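You operate a simulated robot arm through the tools that you are given. There is no shell and no other tool. Be economical: measure what you need, move in short steps, check, and stop when the job is done.

Carry out the task below with a simulated robot arm. There is one attempt and no reset: what you move stays moved.

Task
Unlock the hand press, seat the cap of the grey valve and lock it again.
Fine: valve from the TO PRESS rack into the DONE tray; leave the swing plate out; red knob back to LOCK. Set down upright: what you pick out.

The check looks at the end state, three seconds after you hand in, the way a careful person would. Anything else that was tipped, shoved, dropped, spilled or broken makes it a failure. Lids that push on must go on centred and level and be pressed home; caps that screw on are set level and turned clockwise until they are tight.

Robot
A 7-joint arm with a two-finger parallel gripper, fixed in place. Base frame: the origin is at the foot of the arm, x ahead of it, y to its left, z up; the work surface is at about z = 0. Units: mm, rad, N and s.
With the tool pointing down near the work surface it reaches from about 240 to 620 mm from the base axis. Its first joint turns from -1.152 to 1.152 rad. Payload 2.6 kg.
The TCP is the grasp point between the finger pads, 30 mm short of the fingertips. In the tool frame z runs along the fingers and y along their closing line. The gripper opens to 94 mm. The fingers are 28 mm wide and 10 mm thick; the gripper's body (50 by 96 mm) begins 55 mm behind the TCP.
Orientation is that of the tool frame in the base frame, as [roll, pitch, yaw] about the fixed x, y, z axes, in that order (R = Rz(yaw) Ry(pitch) Rx(roll)). With the fingers straight down and closing along the base's y, the tool's x points along the base's -x, its y along +y and its z along -z.

Tools
- The arm moves only by the tool jog_arm. Its arguments are lists of equal length, an entry for each row: "delta_rot": the turn, a rotation vector about the tool's x, y, z in units of 4 degrees (1.0 is 4 degrees), a list of three; "dp": the shift along the tool's x, y, z in units of 30 mm (1.0 is 30 mm), a list of three; "hand": the closure, from 0 (fully open) to 1 (shut). In form: {"delta_rot": [[ax, ay, az], ...], "dp": [[tx, ty, tz], ...], "hand": [hand, ...]}. A call has 1 to 10 rows; each row shifts and turns the commanded pose from where the row before left it, along the tool's axes as they then stand. A call with a number of a shift or a turn outside -1 to 1 is refused whole. Rows are played at 5 a second. More than 50 mm and 0.15 rad between two rows, or a gripper value outside its range, and nothing of the call is played. A pose out of reach is approached as far as the arm can. The call stops where the force on the tool passes 40 N (or 10 N more than at its start, if that is more) or the arm is blocked; 0.2 s more then pass. The fingers move at their own pace (about 72 mm/s each) and stop on an object; they squeeze with about 29 N. The grip force told is the motor's: it shows also when the fingers shut on nothing. Time passes only in rows, and 0.2 s behind the last, so rows that do not move let the fingers close. It gives the time, the measured TCP pose, the force on the tool (base axes), the opening and the grip force at its end, in the units of the frame above (readings bear some noise), with the torque about the TCP (base axes, N m) and any sound that the robot's microphone picked up.
- Cameras (640 x 400 px; columns grow to the right, rows downward): "scene" is fixed at [35.1, 404.2, 567.3]; the picture's right is [-0.81, -0.59, 0.00], its down [-0.29, 0.41, -0.87] and it looks along [0.51, -0.70, -0.50] (base axes); focal length 279 px, centre (320, 200). "wrist" rides on the gripper at [76, 14, -103] in the tool frame; the picture's right is [-0.18, 0.98, 0.00], its down [-0.75, -0.14, -0.64] and it looks along [-0.63, -0.12, 0.77] (tool axes); focal length 243 px, centre (320, 200). There is no depth. A picture from a camera that has moved, and an enlarged one, comes with that camera's place and axes in the base frame and with its lens. The place of the scene camera against the robot may be out by one fixed shift of up to 25 mm in any direction.
- camera(camera): a new picture of that camera. No time passes.
- zoom(camera, box): a new picture of the part [left, top, right, bottom] of that camera's present view, enlarged. No time passes.
- job_done(): hands the job in; it is judged then, once.

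Work in short steps. Places have to be worked out from the pictures, the camera data and where the tool is seen: move nearer, look again, correct. Check each grasp and each placing, and mend what went wrong. You have 120 turns and 84 pictures in all, those below and enlarged ones among them. Open the gripper and draw the arm clear of the work before you hand the job in, unless the task says otherwise; then end with one line.

The tools are called after "Call:" as a command line: name --argument value ..., lists and objects as JSON in quotes. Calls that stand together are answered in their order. jog_arm: Moves the arm, as the interface text tells. Its arguments: {"type":"object","properties":{"delta_rot":{"type":"array"},"dp":{"type":"array"},"hand":{"type":"array"}},"required":["delta_rot","dp","hand"]} The other tools are called the same way: camera (camera) takes a picture; zoom (camera, box) takes an enlarged picture of a part of a camera's view; job_done () hands the job in.

At the start:

```text
time_s: 0.0
tool_pos: [282.9, -84.8, 462.5]
tool_rot: [3.142, 0.003, 3.141]
wrist_force: [-0.6, 0.9, 0.9]
wrist_torque: [-0.03, -0.01, 0.01]
gripper_width: 94.0
grip_force: 0.1
```

scene: 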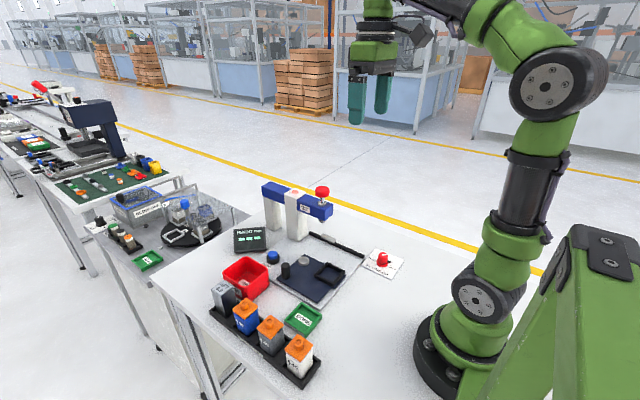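
wrist: 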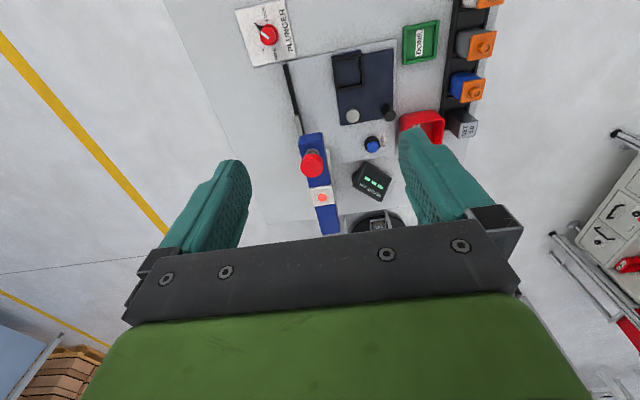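

I'll look at the bench in detail first.

Call:
zoom --camera "scene" --box '[200, 170, 420, 308]'

Call:
zoom --camera "scene" --box '[190, 260, 350, 390]'

Call:
zoom --camera "wrist" --box '[220, 0, 520, 240]'

```text
2.90 times, centred on (310, 239) of scene
camera zoom: at [35.1, 404.2, 567.3], right [-0.81, -0.59, 0.0], down [-0.29, 0.41, -0.87], along [0.51, -0.7, -0.5], focal length 808 px, centre (349, 87)
```

zoom: 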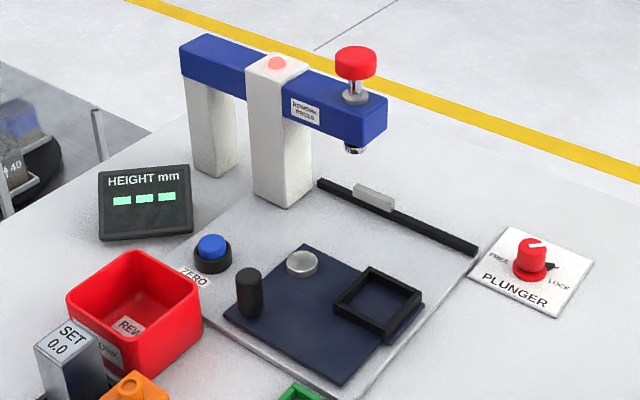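

```text
3.08 times, centred on (270, 325) of scene
camera zoom: at [35.1, 404.2, 567.3], right [-0.81, -0.59, 0.0], down [-0.29, 0.41, -0.87], along [0.51, -0.7, -0.5], focal length 858 px, centre (474, -185)
```

zoom: 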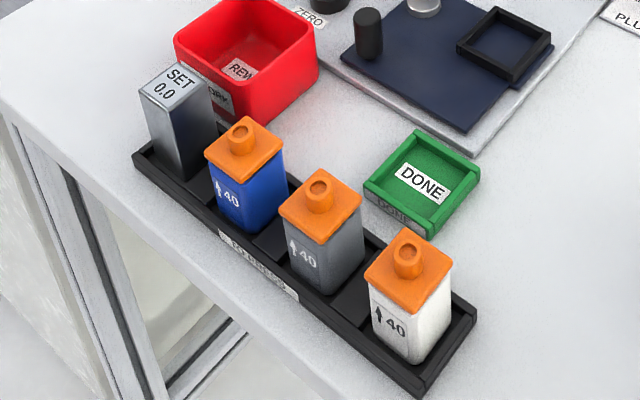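

```text
1.67 times, centred on (370, 120) of wrist
camera zoom: at [208.0, -69.7, 564.8], right [0.18, 0.98, 0.0], down [0.75, -0.14, 0.64], along [0.63, -0.12, -0.77], focal length 404 px, centre (237, 333)
```

zoom: 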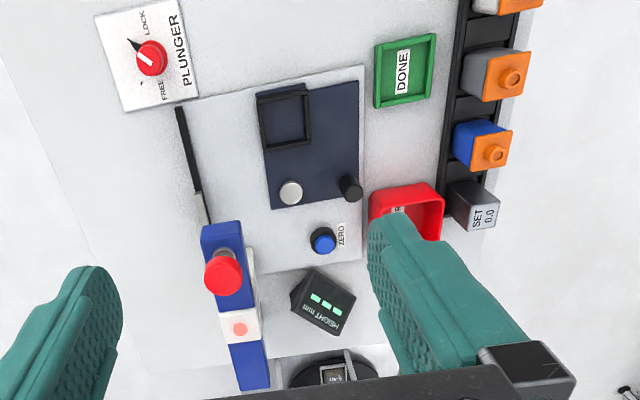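

The press axis is near (412,-123), with the nest near (333,-34), the pivot near (425,-38), the handle near (423,38), the knob near (244,-177) and the grey valve near (318,184). I'll go above the knob for a closer look.

Call:
jog_arm --delta_rot '[[0, 0, 0], [0, 0, 0], [0, 0, 0], [0, 0, 0], [0, 0, 0], [0, 0, 0], [0, 0, 0], [0, 0, 0], [0, 0, 0]]' --dp '[[0.1, -0.34, 1], [0.1, -0.34, 1], [0.1, -0.34, 1], [0.1, -0.34, 1], [0.1, -0.34, 1], [0.1, -0.34, 1], [0.1, -0.34, 1], [0.1, -0.34, 1], [0.1, -0.34, 1]]' --hand '[0, 0, 0, 0, 0, 0, 0, 0, 0]'

Call:
camera --camera "wrist"

```text
time_s: 2.0
tool_pos: [255.9, -176.4, 195.8]
tool_rot: [-3.14, 0.001, -3.141]
wrist_force: [-0.3, 0.0, 0.2]
wrist_torque: [0.04, -0.02, 0.01]
gripper_width: 94.1
grip_force: 0.0
```

```text
78 pictures are left
camera wrist: at [180.3, -161.8, 297.2], right [0.18, 0.98, 0.0], down [0.75, -0.14, 0.64], along [0.63, -0.12, -0.77], focal length 243 px, centre (320, 200)
```

wrist: 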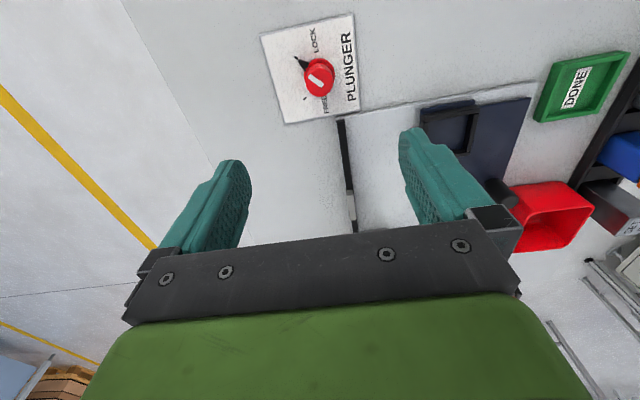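

Call:
zoom --camera "wrist" --box '[250, 0, 378, 130]'

Call:
zoom --camera "scene" --box '[350, 235, 414, 290]'

```text
3.08 times, centred on (314, 65) of wrist
camera zoom: at [180.3, -161.8, 297.2], right [0.18, 0.98, 0.0], down [0.75, -0.14, 0.64], along [0.63, -0.12, -0.77], focal length 746 px, centre (338, 615)
```

zoom: 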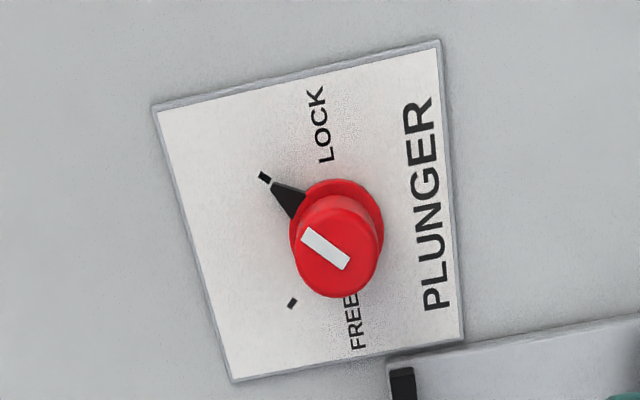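

```text
7.27 times, centred on (382, 262) of scene
camera zoom: at [35.1, 404.2, 567.3], right [-0.81, -0.59, 0.0], down [-0.29, 0.41, -0.87], along [0.51, -0.7, -0.5], focal length 2028 px, centre (-131, -254)
```

zoom: 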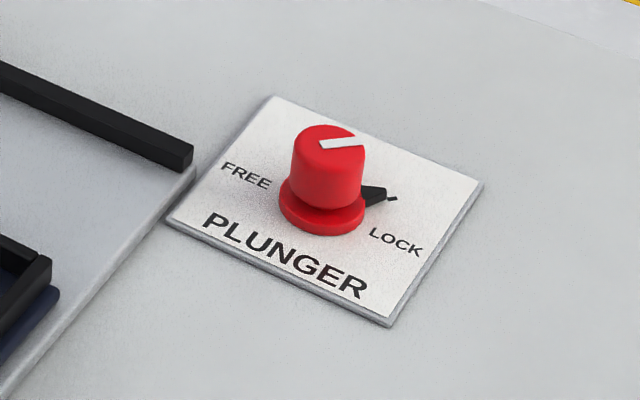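

The knob is near (245,-175) with its top at about z 33. LOCK points at about 225° and FREE at about 315°, so it needs +90° about vertical. I'll descend over it with the hand half closed.

Call:
jog_arm --delta_rot '[[0, 0, 0], [0, 0, 0], [0, 0, 0], [0, 0, 0], [0, 0, 0]]' --dp '[[0.18, 0.02, 0.9], [0.18, 0.02, 0.9], [0, 0, 0.9], [0, 0, 0.7], [0, 0, 0]]' --hand '[0.4, 0.4, 0.4, 0.4, 0.4]'

Call:
camera --camera "wrist"

Call:
zoom --camera "scene" --box '[330, 190, 430, 290]'

```text
time_s: 3.2
tool_pos: [245.2, -175.1, 89.6]
tool_rot: [-3.141, 0.003, 3.141]
wrist_force: [-0.2, 0.0, -0.3]
wrist_torque: [0.05, -0.01, -0.02]
gripper_width: 56.6
grip_force: 0.0
```

```text
75 pictures are left
camera wrist: at [170.0, -160.6, 191.5], right [0.19, 0.98, 0.0], down [0.75, -0.14, 0.64], along [0.63, -0.12, -0.77], focal length 243 px, centre (320, 200)
```

wrist: 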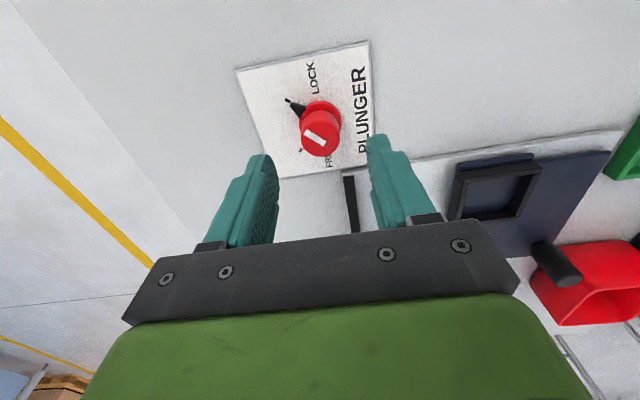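

```text
4.00 times, centred on (380, 240) of scene
camera zoom: at [35.2, 404.2, 567.3], right [-0.81, -0.59, 0.0], down [-0.29, 0.41, -0.87], along [0.51, -0.7, -0.5], focal length 1115 px, centre (80, 40)
```

zoom: 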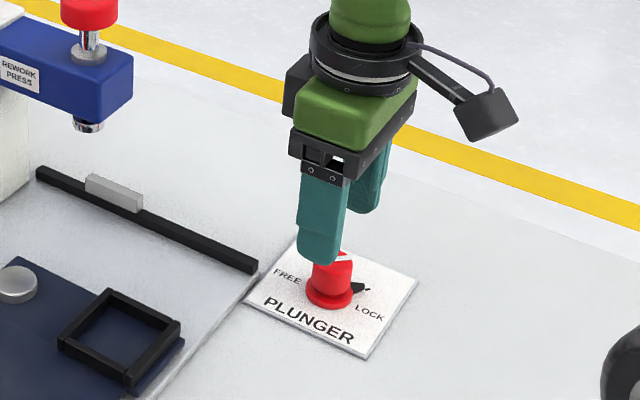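

The knob is confirmed at (245,-175.5). I'll descend to z≈46 and close.

Call:
jog_arm --delta_rot '[[0, 0, 0], [0, 0, 0], [0, 0, 0], [0, 0, 0], [0, 0, 0]]' --dp '[[0, 0, 0.75], [0, 0, 0.7], [0, 0, 0], [0, 0, 0], [0, 0, 0]]' --hand '[0.4, 0.4, 0.8, 0.8, 0.8]'

Call:
camera --camera "wrist"

```text
time_s: 4.4
tool_pos: [247.7, -176.7, 46.2]
tool_rot: [3.135, -0.001, -3.141]
wrist_force: [1.7, 22.6, -0.5]
wrist_torque: [-0.08, -0.51, -0.04]
gripper_width: 27.8
grip_force: 44.6
```

```text
73 pictures are left
camera wrist: at [172.7, -161.0, 147.7], right [0.18, 0.98, 0.0], down [0.75, -0.14, 0.64], along [0.63, -0.11, -0.77], focal length 243 px, centre (320, 200)
```

wrist: 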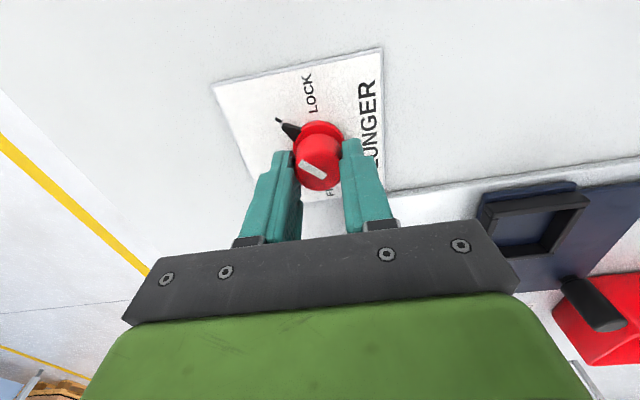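

Gripping the knob gives a 22 N side load, so the true centre is offset. I'll shift −2 mm in y and +2 mm in x to relieve it.

Call:
jog_arm --delta_rot '[[0, 0, 0], [0, 0, 0]]' --dp '[[0, -0.07, 0], [0, 0, 0]]' --hand '[0.8, 0.8]'

```text
time_s: 5.0
tool_pos: [247.0, -176.6, 46.6]
tool_rot: [3.134, -0.001, -3.141]
wrist_force: [5.7, 35.2, -9.6]
wrist_torque: [0.02, -0.97, -0.09]
gripper_width: 27.7
grip_force: 45.4
```

Wrong direction: the load rose by about 6 N/mm. I'll go back +5.5 mm in y.

Call:
jog_arm --delta_rot '[[0, 0, 0], [0, 0, 0]]' --dp '[[0, 0.18, 0], [0, 0, 0]]' --hand '[0.8, 0.8]'

```text
time_s: 5.6
tool_pos: [246.4, -175.0, 46.8]
tool_rot: [-3.139, 0.003, 3.138]
wrist_force: [0.8, 2.3, 0.0]
wrist_torque: [0.65, 0.47, -0.01]
gripper_width: 27.7
grip_force: 44.2
```

The load is gone. I'll start turning +base z (tool −z) and watch the torque.

Call:
jog_arm --delta_rot '[[0, 0, -1], [0, 0, -1], [0, 0, -1], [0, 0, -1], [0, 0, -1]]' --dp '[[0, 0, 0], [0, 0, 0], [0, 0, 0], [0, 0, 0], [0, 0, 0]]' --hand '[0.8, 0.8, 0.8, 0.8, 0.8]'

Call:
camera --camera "wrist"

```text
time_s: 6.8
tool_pos: [245.1, -174.8, 47.9]
tool_rot: [-3.136, 0.002, -2.794]
wrist_force: [2.6, -30.1, -22.9]
wrist_torque: [0.08, 0.08, 0.04]
gripper_width: 27.7
grip_force: 45.0
```

```text
72 pictures are left
camera wrist: at [170.1, -186.1, 149.4], right [-0.16, 0.99, -0.01], down [0.75, 0.13, 0.64], along [0.64, 0.1, -0.77], focal length 243 px, centre (320, 200)
```

wrist: 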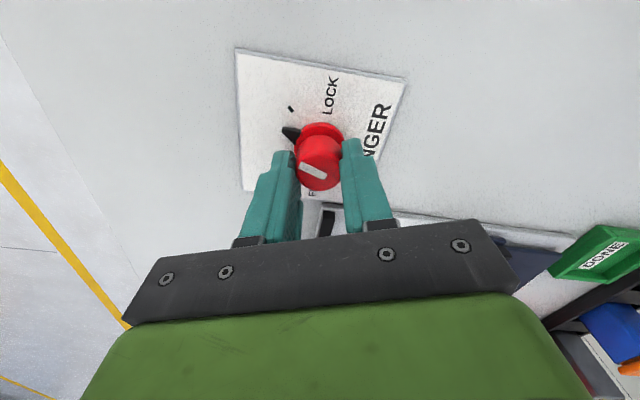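

The knob turns with the gripper. I'll ease the side load and keep turning.

Call:
jog_arm --delta_rot '[[0, 0, 0], [0, 0, -1], [0, 0, -1], [0, 0, -1], [0, 0, -1]]' --dp '[[0.045, -0.12, 0.06], [0, 0, 0], [0, 0, 0], [0, 0, 0], [0, 0, 0]]' --hand '[0.8, 0.8, 0.8, 0.8, 0.8]'

```text
time_s: 8.0
tool_pos: [246.2, -174.1, 45.7]
tool_rot: [3.141, 0.003, -2.51]
wrist_force: [2.6, 17.0, 23.9]
wrist_torque: [0.11, -0.19, -0.02]
gripper_width: 27.2
grip_force: 45.1
```

Call:
jog_arm --delta_rot '[[0, 0, 0], [0, 0, -1], [0, 0, -1], [0, 0, -1], [0, 0, -1], [0, 0, -1]]' --dp '[[-0.05, 0.065, -0.04], [0, 0, 0], [0, 0, 0], [0, 0, 0], [0, 0, 0], [0, 0, 0]]' --hand '[0.8, 0.8, 0.8, 0.8, 0.8, 0.8]'

Call:
camera --camera "wrist"

```text
time_s: 9.4
tool_pos: [245.3, -174.2, 45.3]
tool_rot: [-3.14, -0.003, -2.164]
wrist_force: [11.2, -16.6, -29.4]
wrist_torque: [0.22, -0.21, 0.0]
gripper_width: 26.6
grip_force: 44.6
```

```text
71 pictures are left
camera wrist: at [191.8, -228.8, 148.3], right [-0.71, 0.7, 0.0], down [0.54, 0.55, 0.64], along [0.45, 0.46, -0.77], focal length 243 px, centre (320, 200)
```

wrist: 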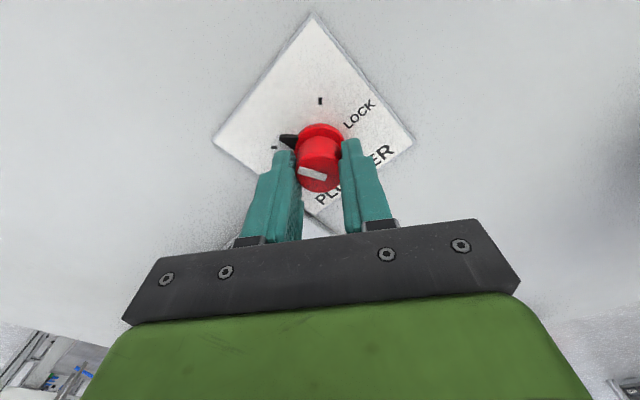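

Call:
jog_arm --delta_rot '[[0, 0, 0], [0, 0, -1], [0, 0, -1], [0, 0, -1], [0, 0, -1]]' --dp '[[0.04, -0.03, 0.02], [0, 0, 0], [0, 0, 0], [0, 0, 0], [0, 0, 0]]' --hand '[0.8, 0.8, 0.8, 0.8, 0.8]'

Call:
zoom --camera "wrist" --box '[220, 40, 420, 220]'

```text
time_s: 10.6
tool_pos: [245.5, -174.4, 47.0]
tool_rot: [3.138, 0.001, -1.887]
wrist_force: [-6.9, -12.2, -23.5]
wrist_torque: [0.2, -0.41, -0.01]
gripper_width: 26.6
grip_force: 45.3
```

```text
2.22 times, centred on (320, 130) of wrist
camera zoom: at [209.2, -241.9, 148.7], right [-0.88, 0.48, 0.0], down [0.37, 0.67, 0.64], along [0.31, 0.56, -0.77], focal length 539 px, centre (320, 356)
```

zoom: 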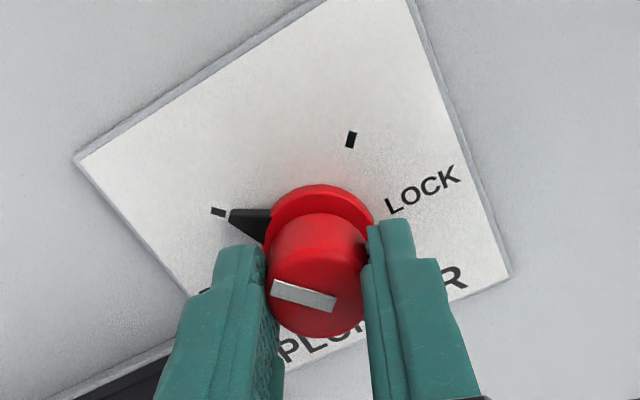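

The pointer is nearly on the FREE tick. A few more degrees to reach the stop or detent.

Call:
jog_arm --delta_rot '[[0, 0, 0], [0, 0, -1], [0, 0, -1], [0, 0, 0]]' --dp '[[0.02, -0.01, 0.02], [0, 0, 0], [0, 0, 0], [0, 0, 0]]' --hand '[0.8, 0.8, 0.8, 0.8]'

Call:
zoom --camera "wrist" --box '[220, 40, 420, 220]'

```text
time_s: 11.7
tool_pos: [246.7, -173.6, 46.7]
tool_rot: [3.136, 0.004, -1.752]
wrist_force: [-1.7, 2.0, -0.4]
wrist_torque: [-0.81, -0.01, -0.35]
gripper_width: 27.1
grip_force: 45.0
stopped in row 4: the force on the tool passed its limit at 41 N (the readings are from after the stop); the commanded pose is now the measured one
```

```text
2.22 times, centred on (320, 130) of wrist
camera zoom: at [218.9, -246.0, 147.4], right [-0.93, 0.36, 0.01], down [0.28, 0.71, 0.64], along [0.23, 0.6, -0.76], focal length 539 px, centre (320, 356)
```

zoom: 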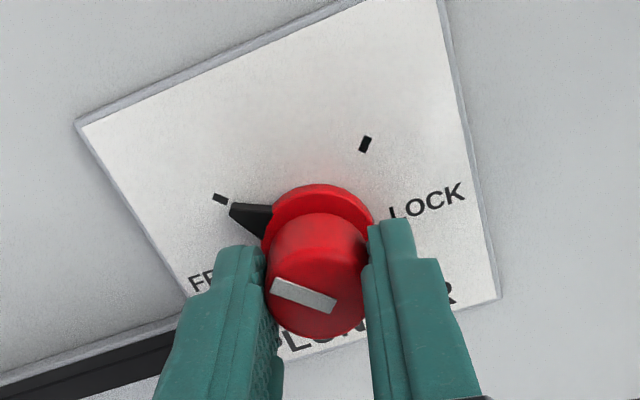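

A torque of −0.35 N·m marks the end stop, so the knob is at FREE. I'll release and lift straight up.

Call:
jog_arm --delta_rot '[[0, 0, 0], [0, 0, 0], [0, 0, 0], [0, 0, 0], [0, 0, 0], [0, 0, 0]]' --dp '[[0, 0, 0], [0, 0, 0], [0, 0, -0.5], [0, 0, -1], [0, 0, -1], [0, 0, -1]]' --hand '[0.4, 0.4, 0.4, 0.4, 0.4, 0.4]'

Call:
zoom --camera "scene" --box '[200, 170, 420, 308]'

```text
time_s: 13.1
tool_pos: [245.2, -174.6, 151.2]
tool_rot: [3.136, 0.004, -1.75]
wrist_force: [-1.0, -0.1, -0.7]
wrist_torque: [-0.01, 0.0, 0.02]
gripper_width: 56.5
grip_force: 0.0
```

```text
2.90 times, centred on (310, 239) of scene
camera zoom: at [35.2, 404.2, 567.3], right [-0.81, -0.59, 0.0], down [-0.29, 0.41, -0.87], along [0.51, -0.7, -0.5], focal length 808 px, centre (349, 87)
```

zoom: 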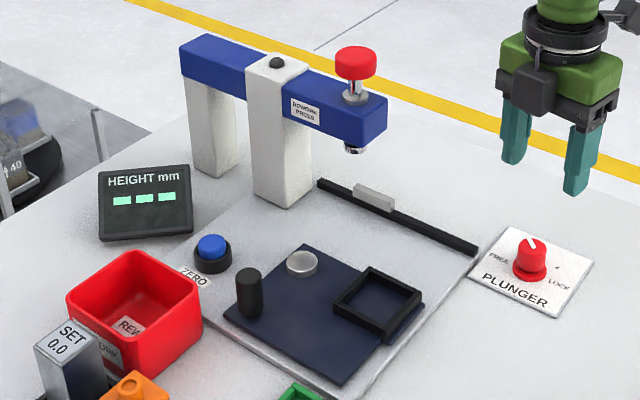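

The press light went out, so it's unlocked. I'll rotate back to the default yaw while rising.

Call:
jog_arm --delta_rot '[[0, 0, 1], [0, 0, 1], [0, 0, 1], [0, 0, 1], [0, 0, 1], [0, 0, 1], [0, 0, 1], [0, 0, 1], [0, 0, 1], [0, 0, 1]]' --dp '[[0, 0, -0.3], [0, 0, -0.3], [0, 0, -0.3], [0, 0, -0.3], [0, 0, -0.3], [0, 0, -0.3], [0, 0, -0.3], [0, 0, -0.3], [0, 0, -0.3], [0, 0, -0.3]]' --hand '[0, 0, 0, 0, 0, 0, 0, 0, 0, 0]'

Call:
jog_arm --delta_rot '[[0, 0, 1], [0, 0, 1], [0, 0, 1], [0, 0, 1], [0, 0, 1], [0, 0, 1], [0, 0, 1], [0, 0, 1], [0, 0, 1], [0, 0, 0.95]]' --dp '[[0, 0, 0], [0, 0, 0], [0, 0, 0], [0, 0, 0], [0, 0, 0], [0, 0, 0], [0, 0, 0], [0, 0, 0], [0, 0, 0], [0, 0, 0]]' --hand '[0, 0, 0, 0, 0, 0, 0, 0, 0, 0]'

Call:
jog_arm --delta_rot '[[0, 0, 0], [0, 0, 0], [0, 0, 0], [0, 0, 0], [0, 0, 0], [0, 0, 0], [0, 0, 0], [0, 0, 0], [0, 0, 0], [0, 0, 0]]' --dp '[[-0.2, 1, 0], [-0.2, 1, 0], [-0.2, 1, 0], [-0.2, 1, 0], [-0.2, 1, 0], [-0.2, 1, 0], [-0.2, 1, 0], [-0.2, 1, 0], [-0.2, 1, 0], [-0.2, 1, 0]]' --hand '[0, 0, 0, 0, 0, 0, 0, 0, 0, 0]'

Call:
camera --camera "wrist"

```text
time_s: 15.3
tool_pos: [246.0, -174.7, 239.9]
tool_rot: [3.137, -0.001, -2.451]
wrist_force: [0.6, 0.1, -0.1]
wrist_torque: [-0.01, 0.0, 0.0]
gripper_width: 93.9
grip_force: 0.0
```

```text
time_s: 17.5
tool_pos: [247.7, -174.1, 240.7]
tool_rot: [3.139, -0.005, 3.14]
wrist_force: [-0.9, -0.8, -0.9]
wrist_torque: [-0.01, -0.02, 0.01]
gripper_width: 93.9
grip_force: 0.1
```

```text
time_s: 19.7
tool_pos: [307.4, 126.2, 244.0]
tool_rot: [3.137, -0.003, 3.14]
wrist_force: [-0.3, -0.1, -0.7]
wrist_torque: [0.01, 0.03, -0.04]
gripper_width: 93.9
grip_force: 0.1
```

```text
67 pictures are left
camera wrist: at [232.4, 140.9, 345.8], right [0.19, 0.98, 0.0], down [0.76, -0.15, 0.64], along [0.63, -0.12, -0.77], focal length 243 px, centre (320, 200)
```

wrist: 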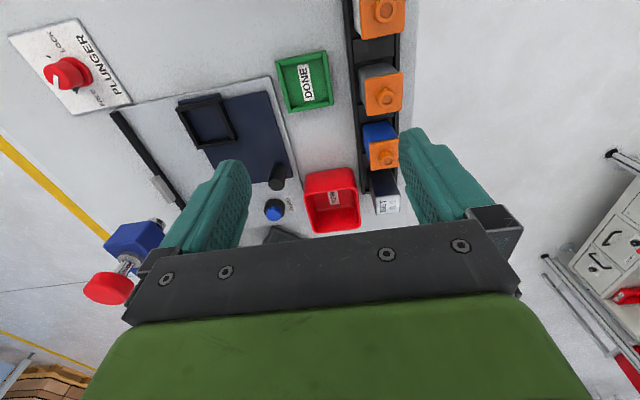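

Call:
zoom --camera "wrist" --box '[260, 0, 430, 130]'

Call:
zoom --camera "scene" --box '[200, 270, 330, 390]'

```text
3.08 times, centred on (345, 65) of wrist
camera zoom: at [232.4, 140.9, 345.8], right [0.19, 0.98, 0.0], down [0.76, -0.15, 0.64], along [0.63, -0.12, -0.77], focal length 746 px, centre (243, 615)
```

zoom: 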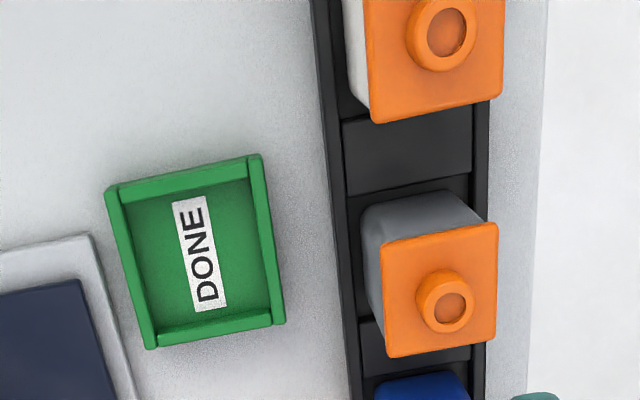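

```text
3.33 times, centred on (265, 330) of scene
camera zoom: at [35.1, 404.2, 567.3], right [-0.81, -0.59, 0.0], down [-0.29, 0.41, -0.87], along [0.51, -0.7, -0.5], focal length 929 px, centre (503, -233)
```

zoom: 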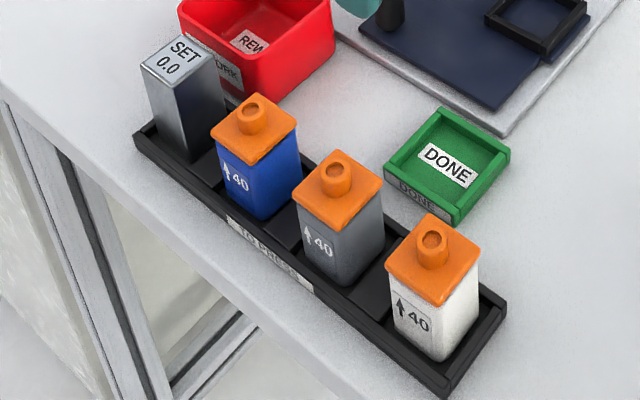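

Call:
zoom --camera "scene" --box '[245, 300, 309, 360]'

Call:
zoom --camera "wrist" --box '[345, 45, 415, 125]'

```text
6.67 times, centred on (277, 330) of scene
camera zoom: at [35.1, 404.2, 567.3], right [-0.81, -0.59, 0.0], down [-0.29, 0.41, -0.87], along [0.51, -0.7, -0.5], focal length 1859 px, centre (607, -667)
```

zoom: 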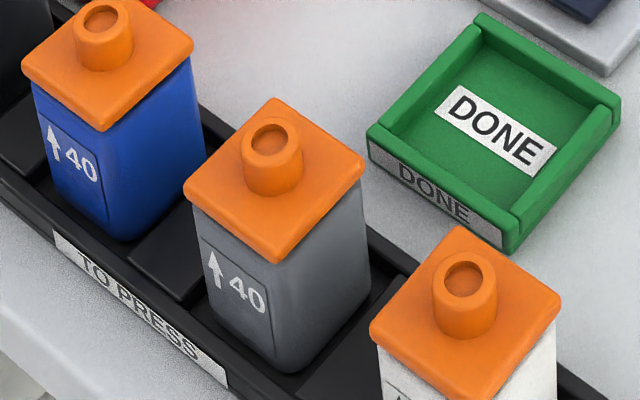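

```text
5.00 times, centred on (380, 85) of wrist
camera zoom: at [232.4, 140.9, 345.8], right [0.19, 0.98, 0.0], down [0.76, -0.15, 0.64], along [0.63, -0.12, -0.77], focal length 1213 px, centre (20, 775)
```

zoom: 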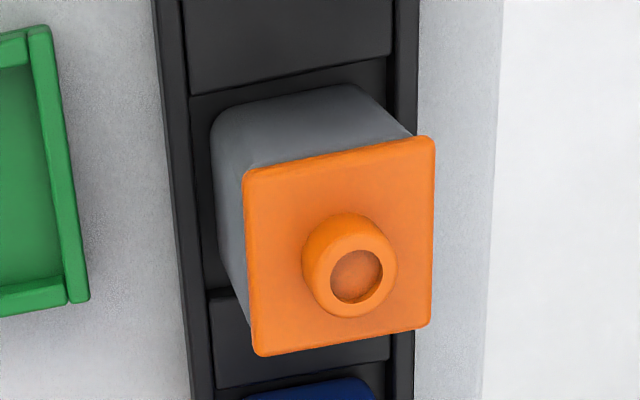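

The grey valve is near (326,195) with the cap top at about z 65. I want to know whether its flange overhangs the body, so I'll lower beside the rack over the DONE tray for a side view.

Call:
jog_arm --delta_rot '[[0, 0, 0], [0, 0, 0], [0, 0, 0], [0, 0, 0], [0, 0, 0], [0, 0, 0]]' --dp '[[0.15, -0.2, 0.82], [0.15, -0.2, 0.82], [0.15, -0.2, 0.82], [0.15, -0.2, 0.82], [0.15, -0.2, 0.82], [0.15, -0.2, 0.82]]' --hand '[0.3, 0.3, 0.3, 0.3, 0.3, 0.3]'

Call:
camera --camera "wrist"

```text
time_s: 21.1
tool_pos: [279.4, 89.7, 95.8]
tool_rot: [3.137, -0.003, 3.14]
wrist_force: [0.0, 0.0, 0.1]
wrist_torque: [0.02, 0.01, -0.02]
gripper_width: 65.9
grip_force: 0.1
```

```text
62 pictures are left
camera wrist: at [204.0, 103.0, 198.9], right [0.19, 0.98, 0.0], down [0.76, -0.15, 0.64], along [0.63, -0.12, -0.77], focal length 243 px, centre (320, 200)
```

wrist: 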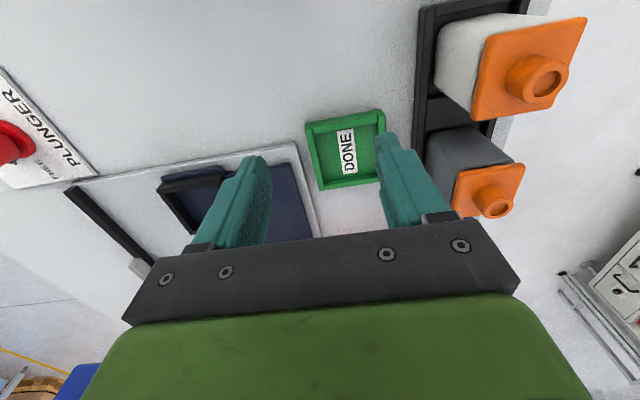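

Call:
zoom --camera "wrist" --box '[410, 0, 600, 140]'

Call:
zoom --camera "wrist" --box '[410, 110, 540, 220]'

```text
2.86 times, centred on (505, 70) of wrist
camera zoom: at [204.0, 103.0, 198.9], right [0.19, 0.98, 0.0], down [0.76, -0.15, 0.64], along [0.63, -0.12, -0.77], focal length 693 px, centre (-209, 571)
```

zoom: 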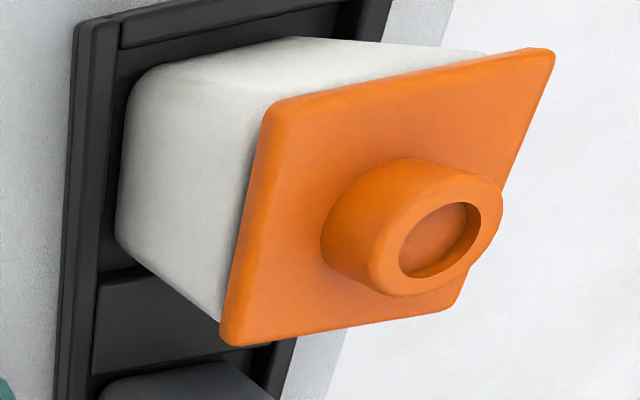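

```text
3.64 times, centred on (475, 165) of wrist
camera zoom: at [204.0, 103.0, 198.9], right [0.19, 0.98, 0.0], down [0.76, -0.15, 0.64], along [0.63, -0.12, -0.77], focal length 882 px, centre (-244, 327)
```

zoom: 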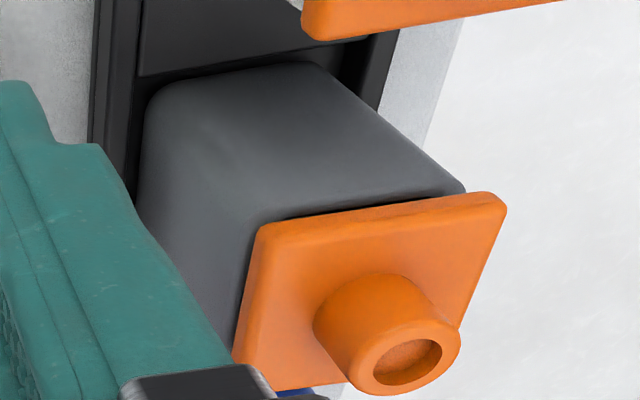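

The flange overhangs the body by about 2 mm per side. I'll go above the grey valve and check the centring before a straight-down grip with a small trial lift.

Call:
jog_arm --delta_rot '[[0, 0, 0], [0, 0, 0], [0, 0, 0], [0, 0, 0], [0, 0, 0], [0, 0, 0], [0, 0, 0]]' --dp '[[0, 0, -0.7], [0, 0, -0.75], [-0.31, 0.7, 0], [-0.31, 0.7, 0], [-0.31, 0.7, 0], [-0.31, 0.7, 0], [-0.31, 0.7, 0]]' --hand '[0.3, 0.3, 0.25, 0.25, 0.25, 0.25, 0.25]'

Call:
camera --camera "wrist"

```text
time_s: 22.7
tool_pos: [323.4, 197.3, 138.1]
tool_rot: [3.137, -0.003, 3.139]
wrist_force: [0.5, -0.3, 0.0]
wrist_torque: [0.01, 0.03, 0.0]
gripper_width: 70.5
grip_force: 0.0
```

```text
59 pictures are left
camera wrist: at [248.6, 210.8, 240.5], right [0.19, 0.98, 0.0], down [0.76, -0.14, 0.64], along [0.63, -0.12, -0.77], focal length 243 px, centre (320, 200)
```

wrist: 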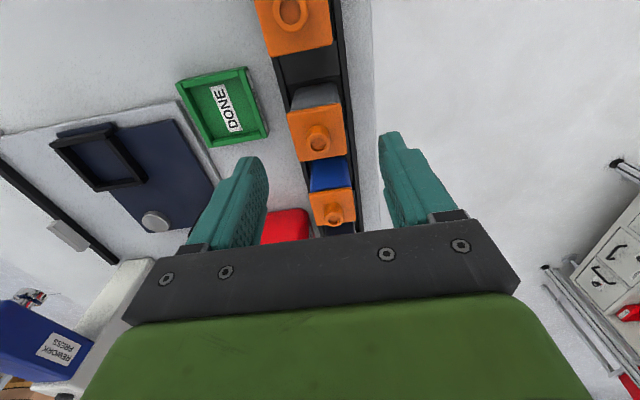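

Triangulation puts the flange centre at (323,194) with its top at z≈73. I'll descend to z≈55 and close gently.

Call:
jog_arm --delta_rot '[[0, 0, 0], [0, 0, 0], [0, 0, 0], [0, 0, 0], [0, 0, 0]]' --dp '[[0, -0.1, 0.7], [0, 0, 0.7], [0, 0, 0.7], [0, 0, 0.65], [0, 0, 0]]' --hand '[0.25, 0.25, 0.25, 0.25, 0.25]'

Call:
camera --camera "wrist"

Call:
zoom --camera "scene" --box '[220, 260, 340, 380]'

```text
time_s: 23.9
tool_pos: [324.5, 192.8, 54.0]
tool_rot: [3.137, -0.003, 3.141]
wrist_force: [-0.4, 0.1, -0.1]
wrist_torque: [-0.01, -0.06, 0.0]
gripper_width: 70.7
grip_force: 0.0
```

```text
58 pictures are left
camera wrist: at [249.9, 208.5, 156.7], right [0.19, 0.98, 0.0], down [0.76, -0.14, 0.64], along [0.63, -0.12, -0.77], focal length 243 px, centre (320, 200)
```

wrist: 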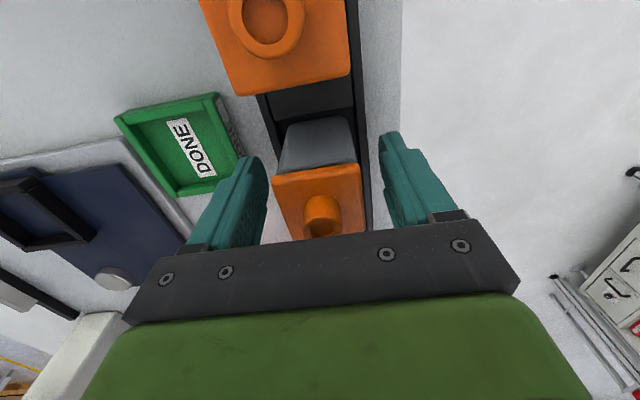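

```text
3.33 times, centred on (280, 320) of scene
camera zoom: at [35.2, 404.2, 567.3], right [-0.81, -0.59, 0.0], down [-0.29, 0.41, -0.87], along [0.51, -0.7, -0.5], focal length 929 px, centre (453, -200)
```

zoom: 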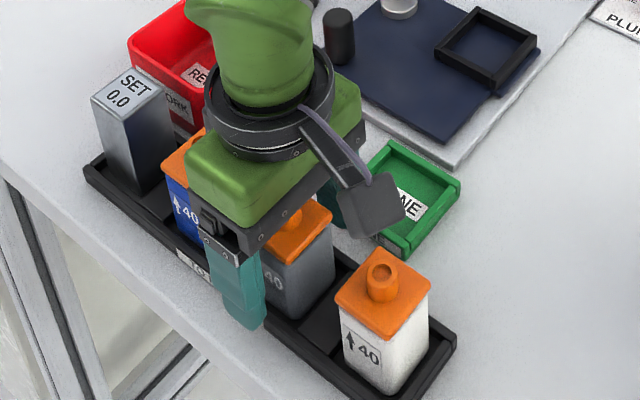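

Well centred between the fingers. Closing on it.

Call:
jog_arm --delta_rot '[[0, 0, 0], [0, 0, 0], [0, 0, 0], [0, 0, 0]]' --dp '[[0, 0, 0], [0, 0, 0], [0, 0, 0], [0, 0, 0]]' --hand '[0.45, 0.65, 0.65, 0.65]'

Call:
camera --camera "wrist"

```text
time_s: 24.9
tool_pos: [324.5, 193.9, 55.2]
tool_rot: [3.137, -0.002, 3.139]
wrist_force: [0.2, -0.4, 0.4]
wrist_torque: [0.0, -0.01, -0.01]
gripper_width: 44.0
grip_force: 28.9
```

```text
56 pictures are left
camera wrist: at [249.9, 208.4, 157.0], right [0.19, 0.98, 0.0], down [0.76, -0.14, 0.64], along [0.63, -0.12, -0.77], focal length 243 px, centre (320, 200)
```

wrist: 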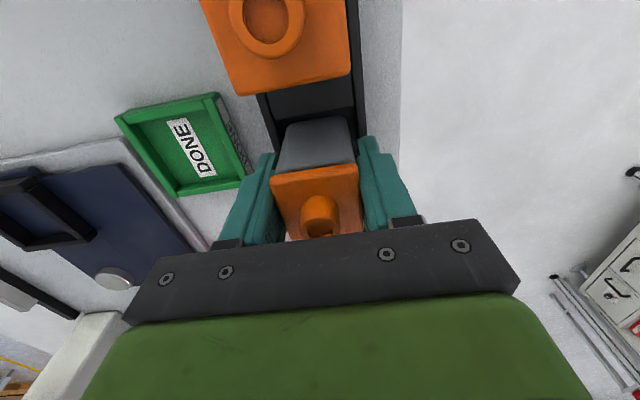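

Gripped at 44 mm width. Trial lift of 9 mm, watching whether the body comes along.

Call:
jog_arm --delta_rot '[[0, 0, 0], [0, 0, 0], [0, 0, 0]]' --dp '[[0, 0, -0.15], [0, 0, -0.15], [0, 0, 0]]' --hand '[0.65, 0.65, 0.65]'

Call:
zoom --camera "wrist" --box '[240, 90, 400, 240]'

Call:
zoom --camera "scene" --box '[240, 290, 320, 370]'

```text
time_s: 25.7
tool_pos: [323.9, 193.5, 64.1]
tool_rot: [3.139, -0.004, 3.141]
wrist_force: [0.7, 0.1, -1.2]
wrist_torque: [-0.02, 0.01, 0.03]
gripper_width: 43.9
grip_force: 28.1
```

```text
2.67 times, centred on (320, 165) of wrist
camera zoom: at [248.8, 207.5, 166.5], right [0.19, 0.98, 0.0], down [0.76, -0.14, 0.64], along [0.63, -0.12, -0.77], focal length 647 px, centre (320, 293)
```

zoom: 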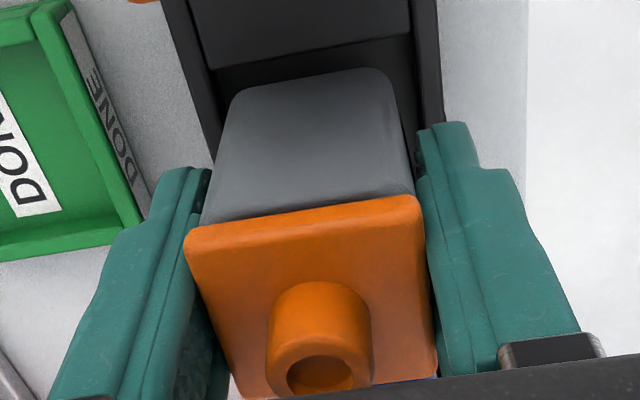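

```text
5.00 times, centred on (280, 330) of scene
camera zoom: at [35.2, 404.2, 567.2], right [-0.81, -0.59, 0.0], down [-0.29, 0.41, -0.87], along [0.51, -0.7, -0.5], focal length 1394 px, centre (520, -450)
```

zoom: 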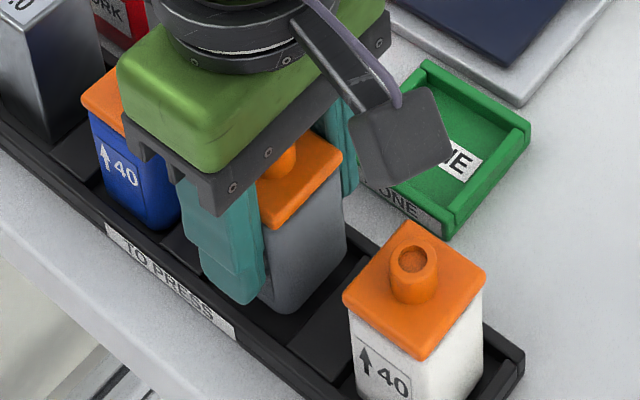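

The body lifts with the cap, so the cap is held by its fit. I'll raise slowly and look again.

Call:
jog_arm --delta_rot '[[0, 0, 0], [0, 0, 0], [0, 0, 0], [0, 0, 0]]' --dp '[[0, 0, -0.5], [0, 0, -0.7], [0, 0, -0.7], [0, 0, -0.5]]' --hand '[0.65, 0.65, 0.65, 0.65]'

Call:
zoom --camera "scene" --box '[220, 260, 340, 380]'

```text
time_s: 26.7
tool_pos: [323.2, 193.1, 136.5]
tool_rot: [3.137, -0.004, 3.14]
wrist_force: [0.3, -0.4, -1.2]
wrist_torque: [0.0, 0.01, -0.03]
gripper_width: 44.0
grip_force: 28.9
```

```text
3.33 times, centred on (280, 320) of scene
camera zoom: at [35.2, 404.2, 567.2], right [-0.81, -0.59, 0.0], down [-0.29, 0.41, -0.87], along [0.51, -0.7, -0.5], focal length 929 px, centre (453, -200)
```

zoom: 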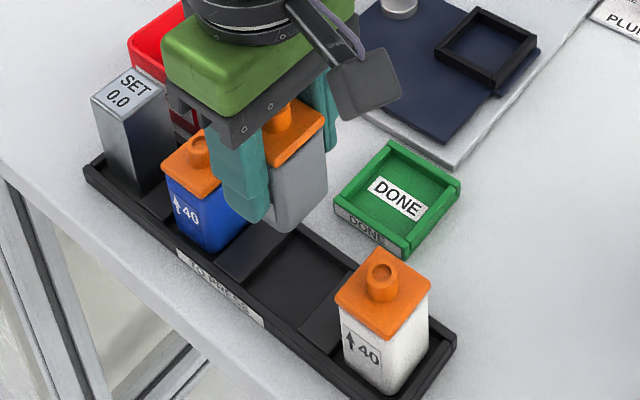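

The whole valve is up. I'll carry it toward the nest and look.

Call:
jog_arm --delta_rot '[[0, 0, 0], [0, 0, 0], [0, 0, 0], [0, 0, 0], [0, 0, 0], [0, 0, 0], [0, 0, 0], [0, 0, 0]]' --dp '[[0.1, -0.6, 0], [0.2, -0.8, 0], [0.2, -0.8, 0], [0.2, -0.8, 0], [0.2, -0.8, 0], [0.1, -0.8, 0], [0, -0.5, 0], [0, 0, 0]]' --hand '[0.65, 0.65, 0.65, 0.65, 0.65, 0.65, 0.65, 0.65]'

Call:
camera --camera "wrist"

```text
time_s: 28.5
tool_pos: [294.6, 37.6, 136.0]
tool_rot: [3.139, -0.004, 3.139]
wrist_force: [0.4, 0.3, -1.2]
wrist_torque: [0.05, -0.01, 0.02]
gripper_width: 43.9
grip_force: 28.8
```

```text
52 pictures are left
camera wrist: at [220.1, 52.4, 238.3], right [0.18, 0.98, 0.0], down [0.76, -0.14, 0.64], along [0.63, -0.12, -0.77], focal length 243 px, centre (320, 200)
```

wrist: 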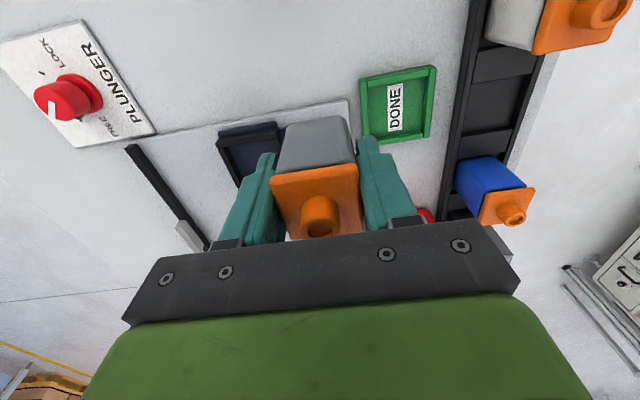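

The held valve hides the nest. I'll shift +50 mm in y so it's visible beside the finger.

Call:
jog_arm --delta_rot '[[0, 0, 0], [0, 0, 0], [0, 0, 0]]' --dp '[[0.1, 0.8, -0.5], [0, 0.9, -0.5], [0, 0, 0]]' --hand '[0.65, 0.65, 0.65]'

Call:
zoom --camera "wrist" --box '[130, 80, 290, 230]'

```text
time_s: 29.3
tool_pos: [290.9, 90.0, 164.7]
tool_rot: [3.135, -0.005, 3.14]
wrist_force: [0.2, -0.9, -1.6]
wrist_torque: [0.02, 0.0, -0.04]
gripper_width: 44.0
grip_force: 28.9
```

```text
2.67 times, centred on (210, 155) of wrist
camera zoom: at [216.5, 104.3, 267.7], right [0.19, 0.98, 0.0], down [0.76, -0.15, 0.64], along [0.63, -0.12, -0.77], focal length 647 px, centre (613, 320)
```

zoom: 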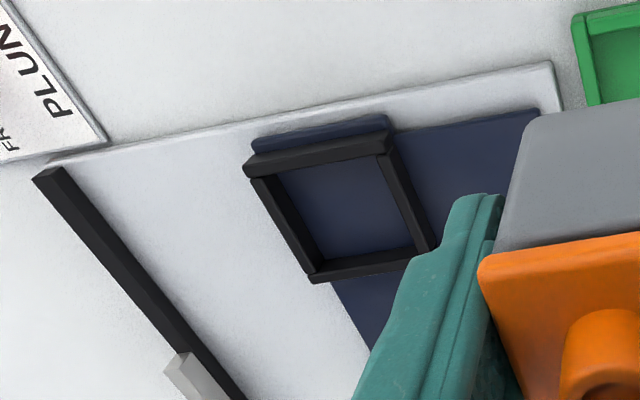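

The nest centre is about (333,-35) with the rim at z≈22. I'll move above it, keeping the valve bottom near z 70.

Call:
jog_arm --delta_rot '[[0, 0, 0], [0, 0, 0], [0, 0, 0], [0, 0, 0], [0, 0, 0], [0, 0, 0], [0, 0, 0]]' --dp '[[-0.235, -0.695, 0], [-0.235, -0.695, 0.2], [-0.235, -0.695, 0.3], [-0.235, -0.695, 0.5], [-0.235, -0.695, 0.5], [-0.235, -0.695, 0.5], [0, 0, 0]]' --hand '[0.65, 0.65, 0.65, 0.65, 0.65, 0.65, 0.65]'

Call:
zoom --camera "wrist" --box '[240, 60, 400, 220]'

Call:
zoom --camera "scene" --box '[280, 210, 380, 310]'

```text
time_s: 30.9
tool_pos: [334.7, -34.2, 105.6]
tool_rot: [3.138, -0.004, 3.14]
wrist_force: [0.0, 1.0, -1.3]
wrist_torque: [0.04, 0.0, -0.02]
gripper_width: 44.1
grip_force: 29.2
```

```text
2.50 times, centred on (320, 140) of wrist
camera zoom: at [259.3, -19.7, 208.2], right [0.19, 0.98, 0.0], down [0.76, -0.14, 0.64], along [0.63, -0.12, -0.77], focal length 606 px, centre (320, 350)
```

zoom: 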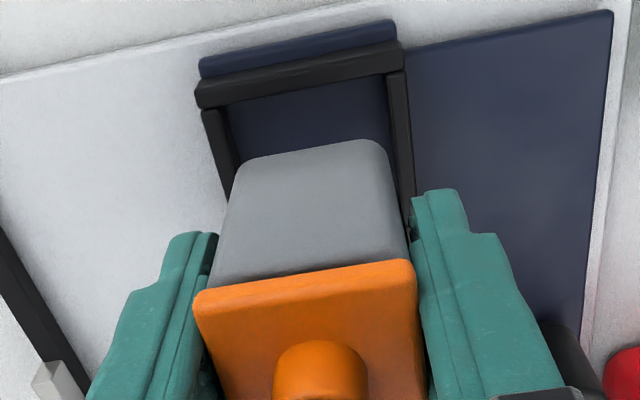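

```text
4.00 times, centred on (330, 260) of scene
camera zoom: at [35.2, 404.2, 567.3], right [-0.81, -0.59, 0.0], down [-0.29, 0.41, -0.87], along [0.51, -0.7, -0.5], focal length 1115 px, centre (280, -40)
```

zoom: 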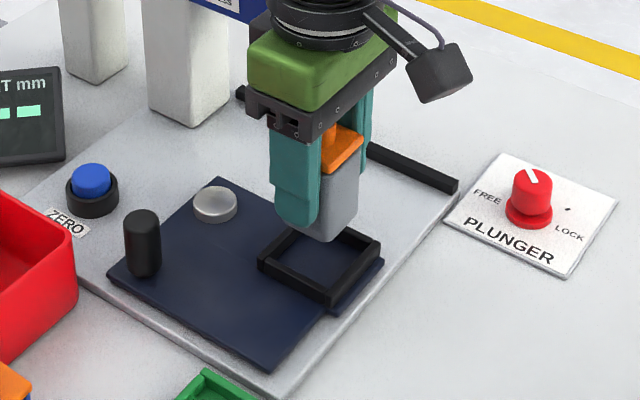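

The valve and nest line up to about 1 mm. I'll lower to just at the rim and recheck.

Call:
jog_arm --delta_rot '[[0, 0, 0], [0, 0, 0], [0, 0, 0]]' --dp '[[0, 0, 0.5], [0, 0, 0.5], [0, 0, 0]]' --hand '[0.65, 0.65, 0.65]'

Call:
zoom --camera "wrist" --box '[240, 60, 400, 220]'

Call:
zoom --camera "scene" --box '[300, 220, 370, 300]'

```text
time_s: 31.7
tool_pos: [334.4, -33.1, 74.9]
tool_rot: [3.135, -0.002, 3.14]
wrist_force: [0.4, 1.0, -1.0]
wrist_torque: [0.06, 0.01, 0.02]
gripper_width: 44.0
grip_force: 29.2
```

```text
2.50 times, centred on (320, 140) of wrist
camera zoom: at [259.9, -19.8, 177.5], right [0.19, 0.98, 0.0], down [0.76, -0.14, 0.64], along [0.63, -0.12, -0.77], focal length 606 px, centre (320, 350)
```

zoom: 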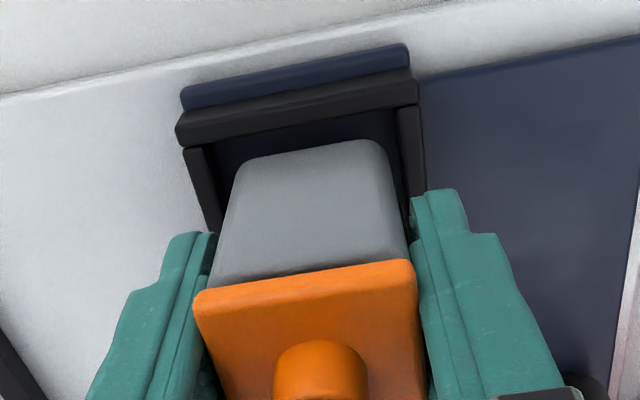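

```text
5.00 times, centred on (335, 260) of scene
camera zoom: at [35.2, 404.2, 567.3], right [-0.81, -0.59, 0.0], down [-0.29, 0.41, -0.87], along [0.51, -0.7, -0.5], focal length 1394 px, centre (245, -100)
```

zoom: 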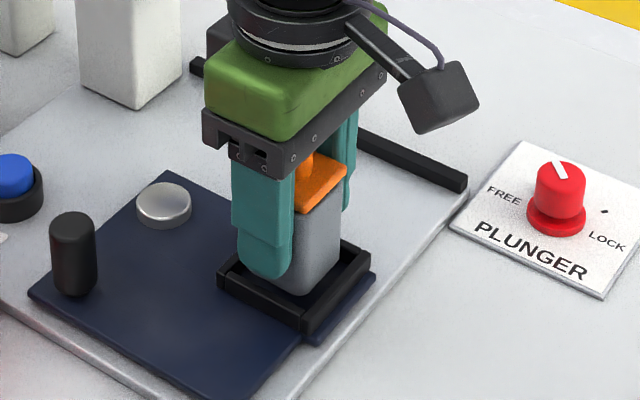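

Centred within clearance. I'll lower slowly into the nest.

Call:
jog_arm --delta_rot '[[0, 0, 0], [0, 0, 0], [0, 0, 0], [0, 0, 0]]' --dp '[[0, -0.02, 0.13], [0, 0, 0.13], [0, 0, 0.1], [0, 0, 0]]' --hand '[0.65, 0.65, 0.65, 0.65]'

```text
time_s: 32.7
tool_pos: [334.5, -35.7, 64.7]
tool_rot: [3.14, -0.004, 3.139]
wrist_force: [-2.0, -0.7, 6.6]
wrist_torque: [-0.15, 0.05, -0.04]
gripper_width: 44.2
grip_force: 29.0
```

Light contact at z 64.7, below the rim height. I'll check it's seated in the nest before releasing.

Call:
zoom --camera "wrist" --box '[240, 60, 400, 220]'

Call:
zoom --camera "scene" --box '[310, 240, 360, 300]'

```text
2.50 times, centred on (320, 140) of wrist
camera zoom: at [259.6, -21.1, 166.9], right [0.19, 0.98, 0.0], down [0.76, -0.15, 0.64], along [0.63, -0.12, -0.77], focal length 606 px, centre (320, 350)
```

zoom: 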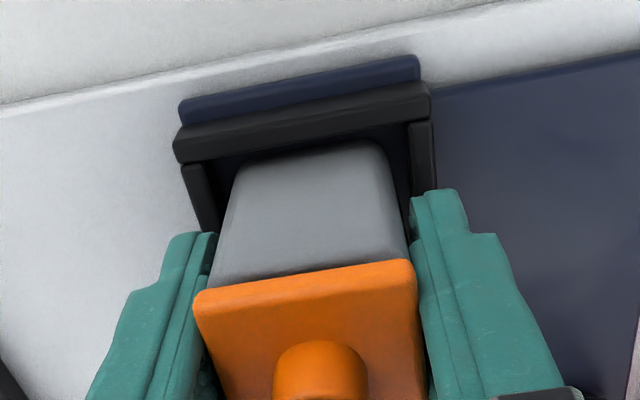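

```text
6.67 times, centred on (335, 270) of scene
camera zoom: at [35.1, 404.2, 567.3], right [-0.81, -0.59, 0.0], down [-0.29, 0.41, -0.87], along [0.51, -0.7, -0.5], focal length 1859 px, centre (220, -267)
```

zoom: 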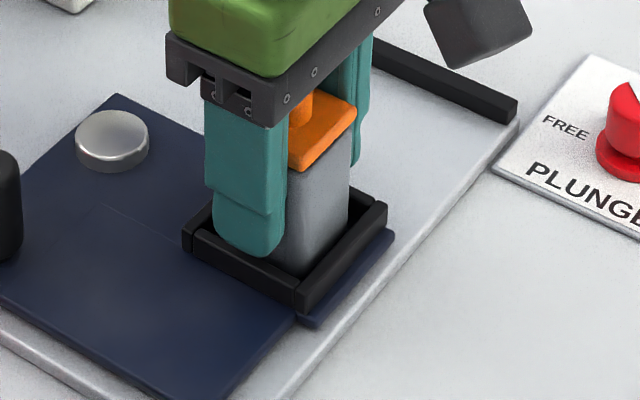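

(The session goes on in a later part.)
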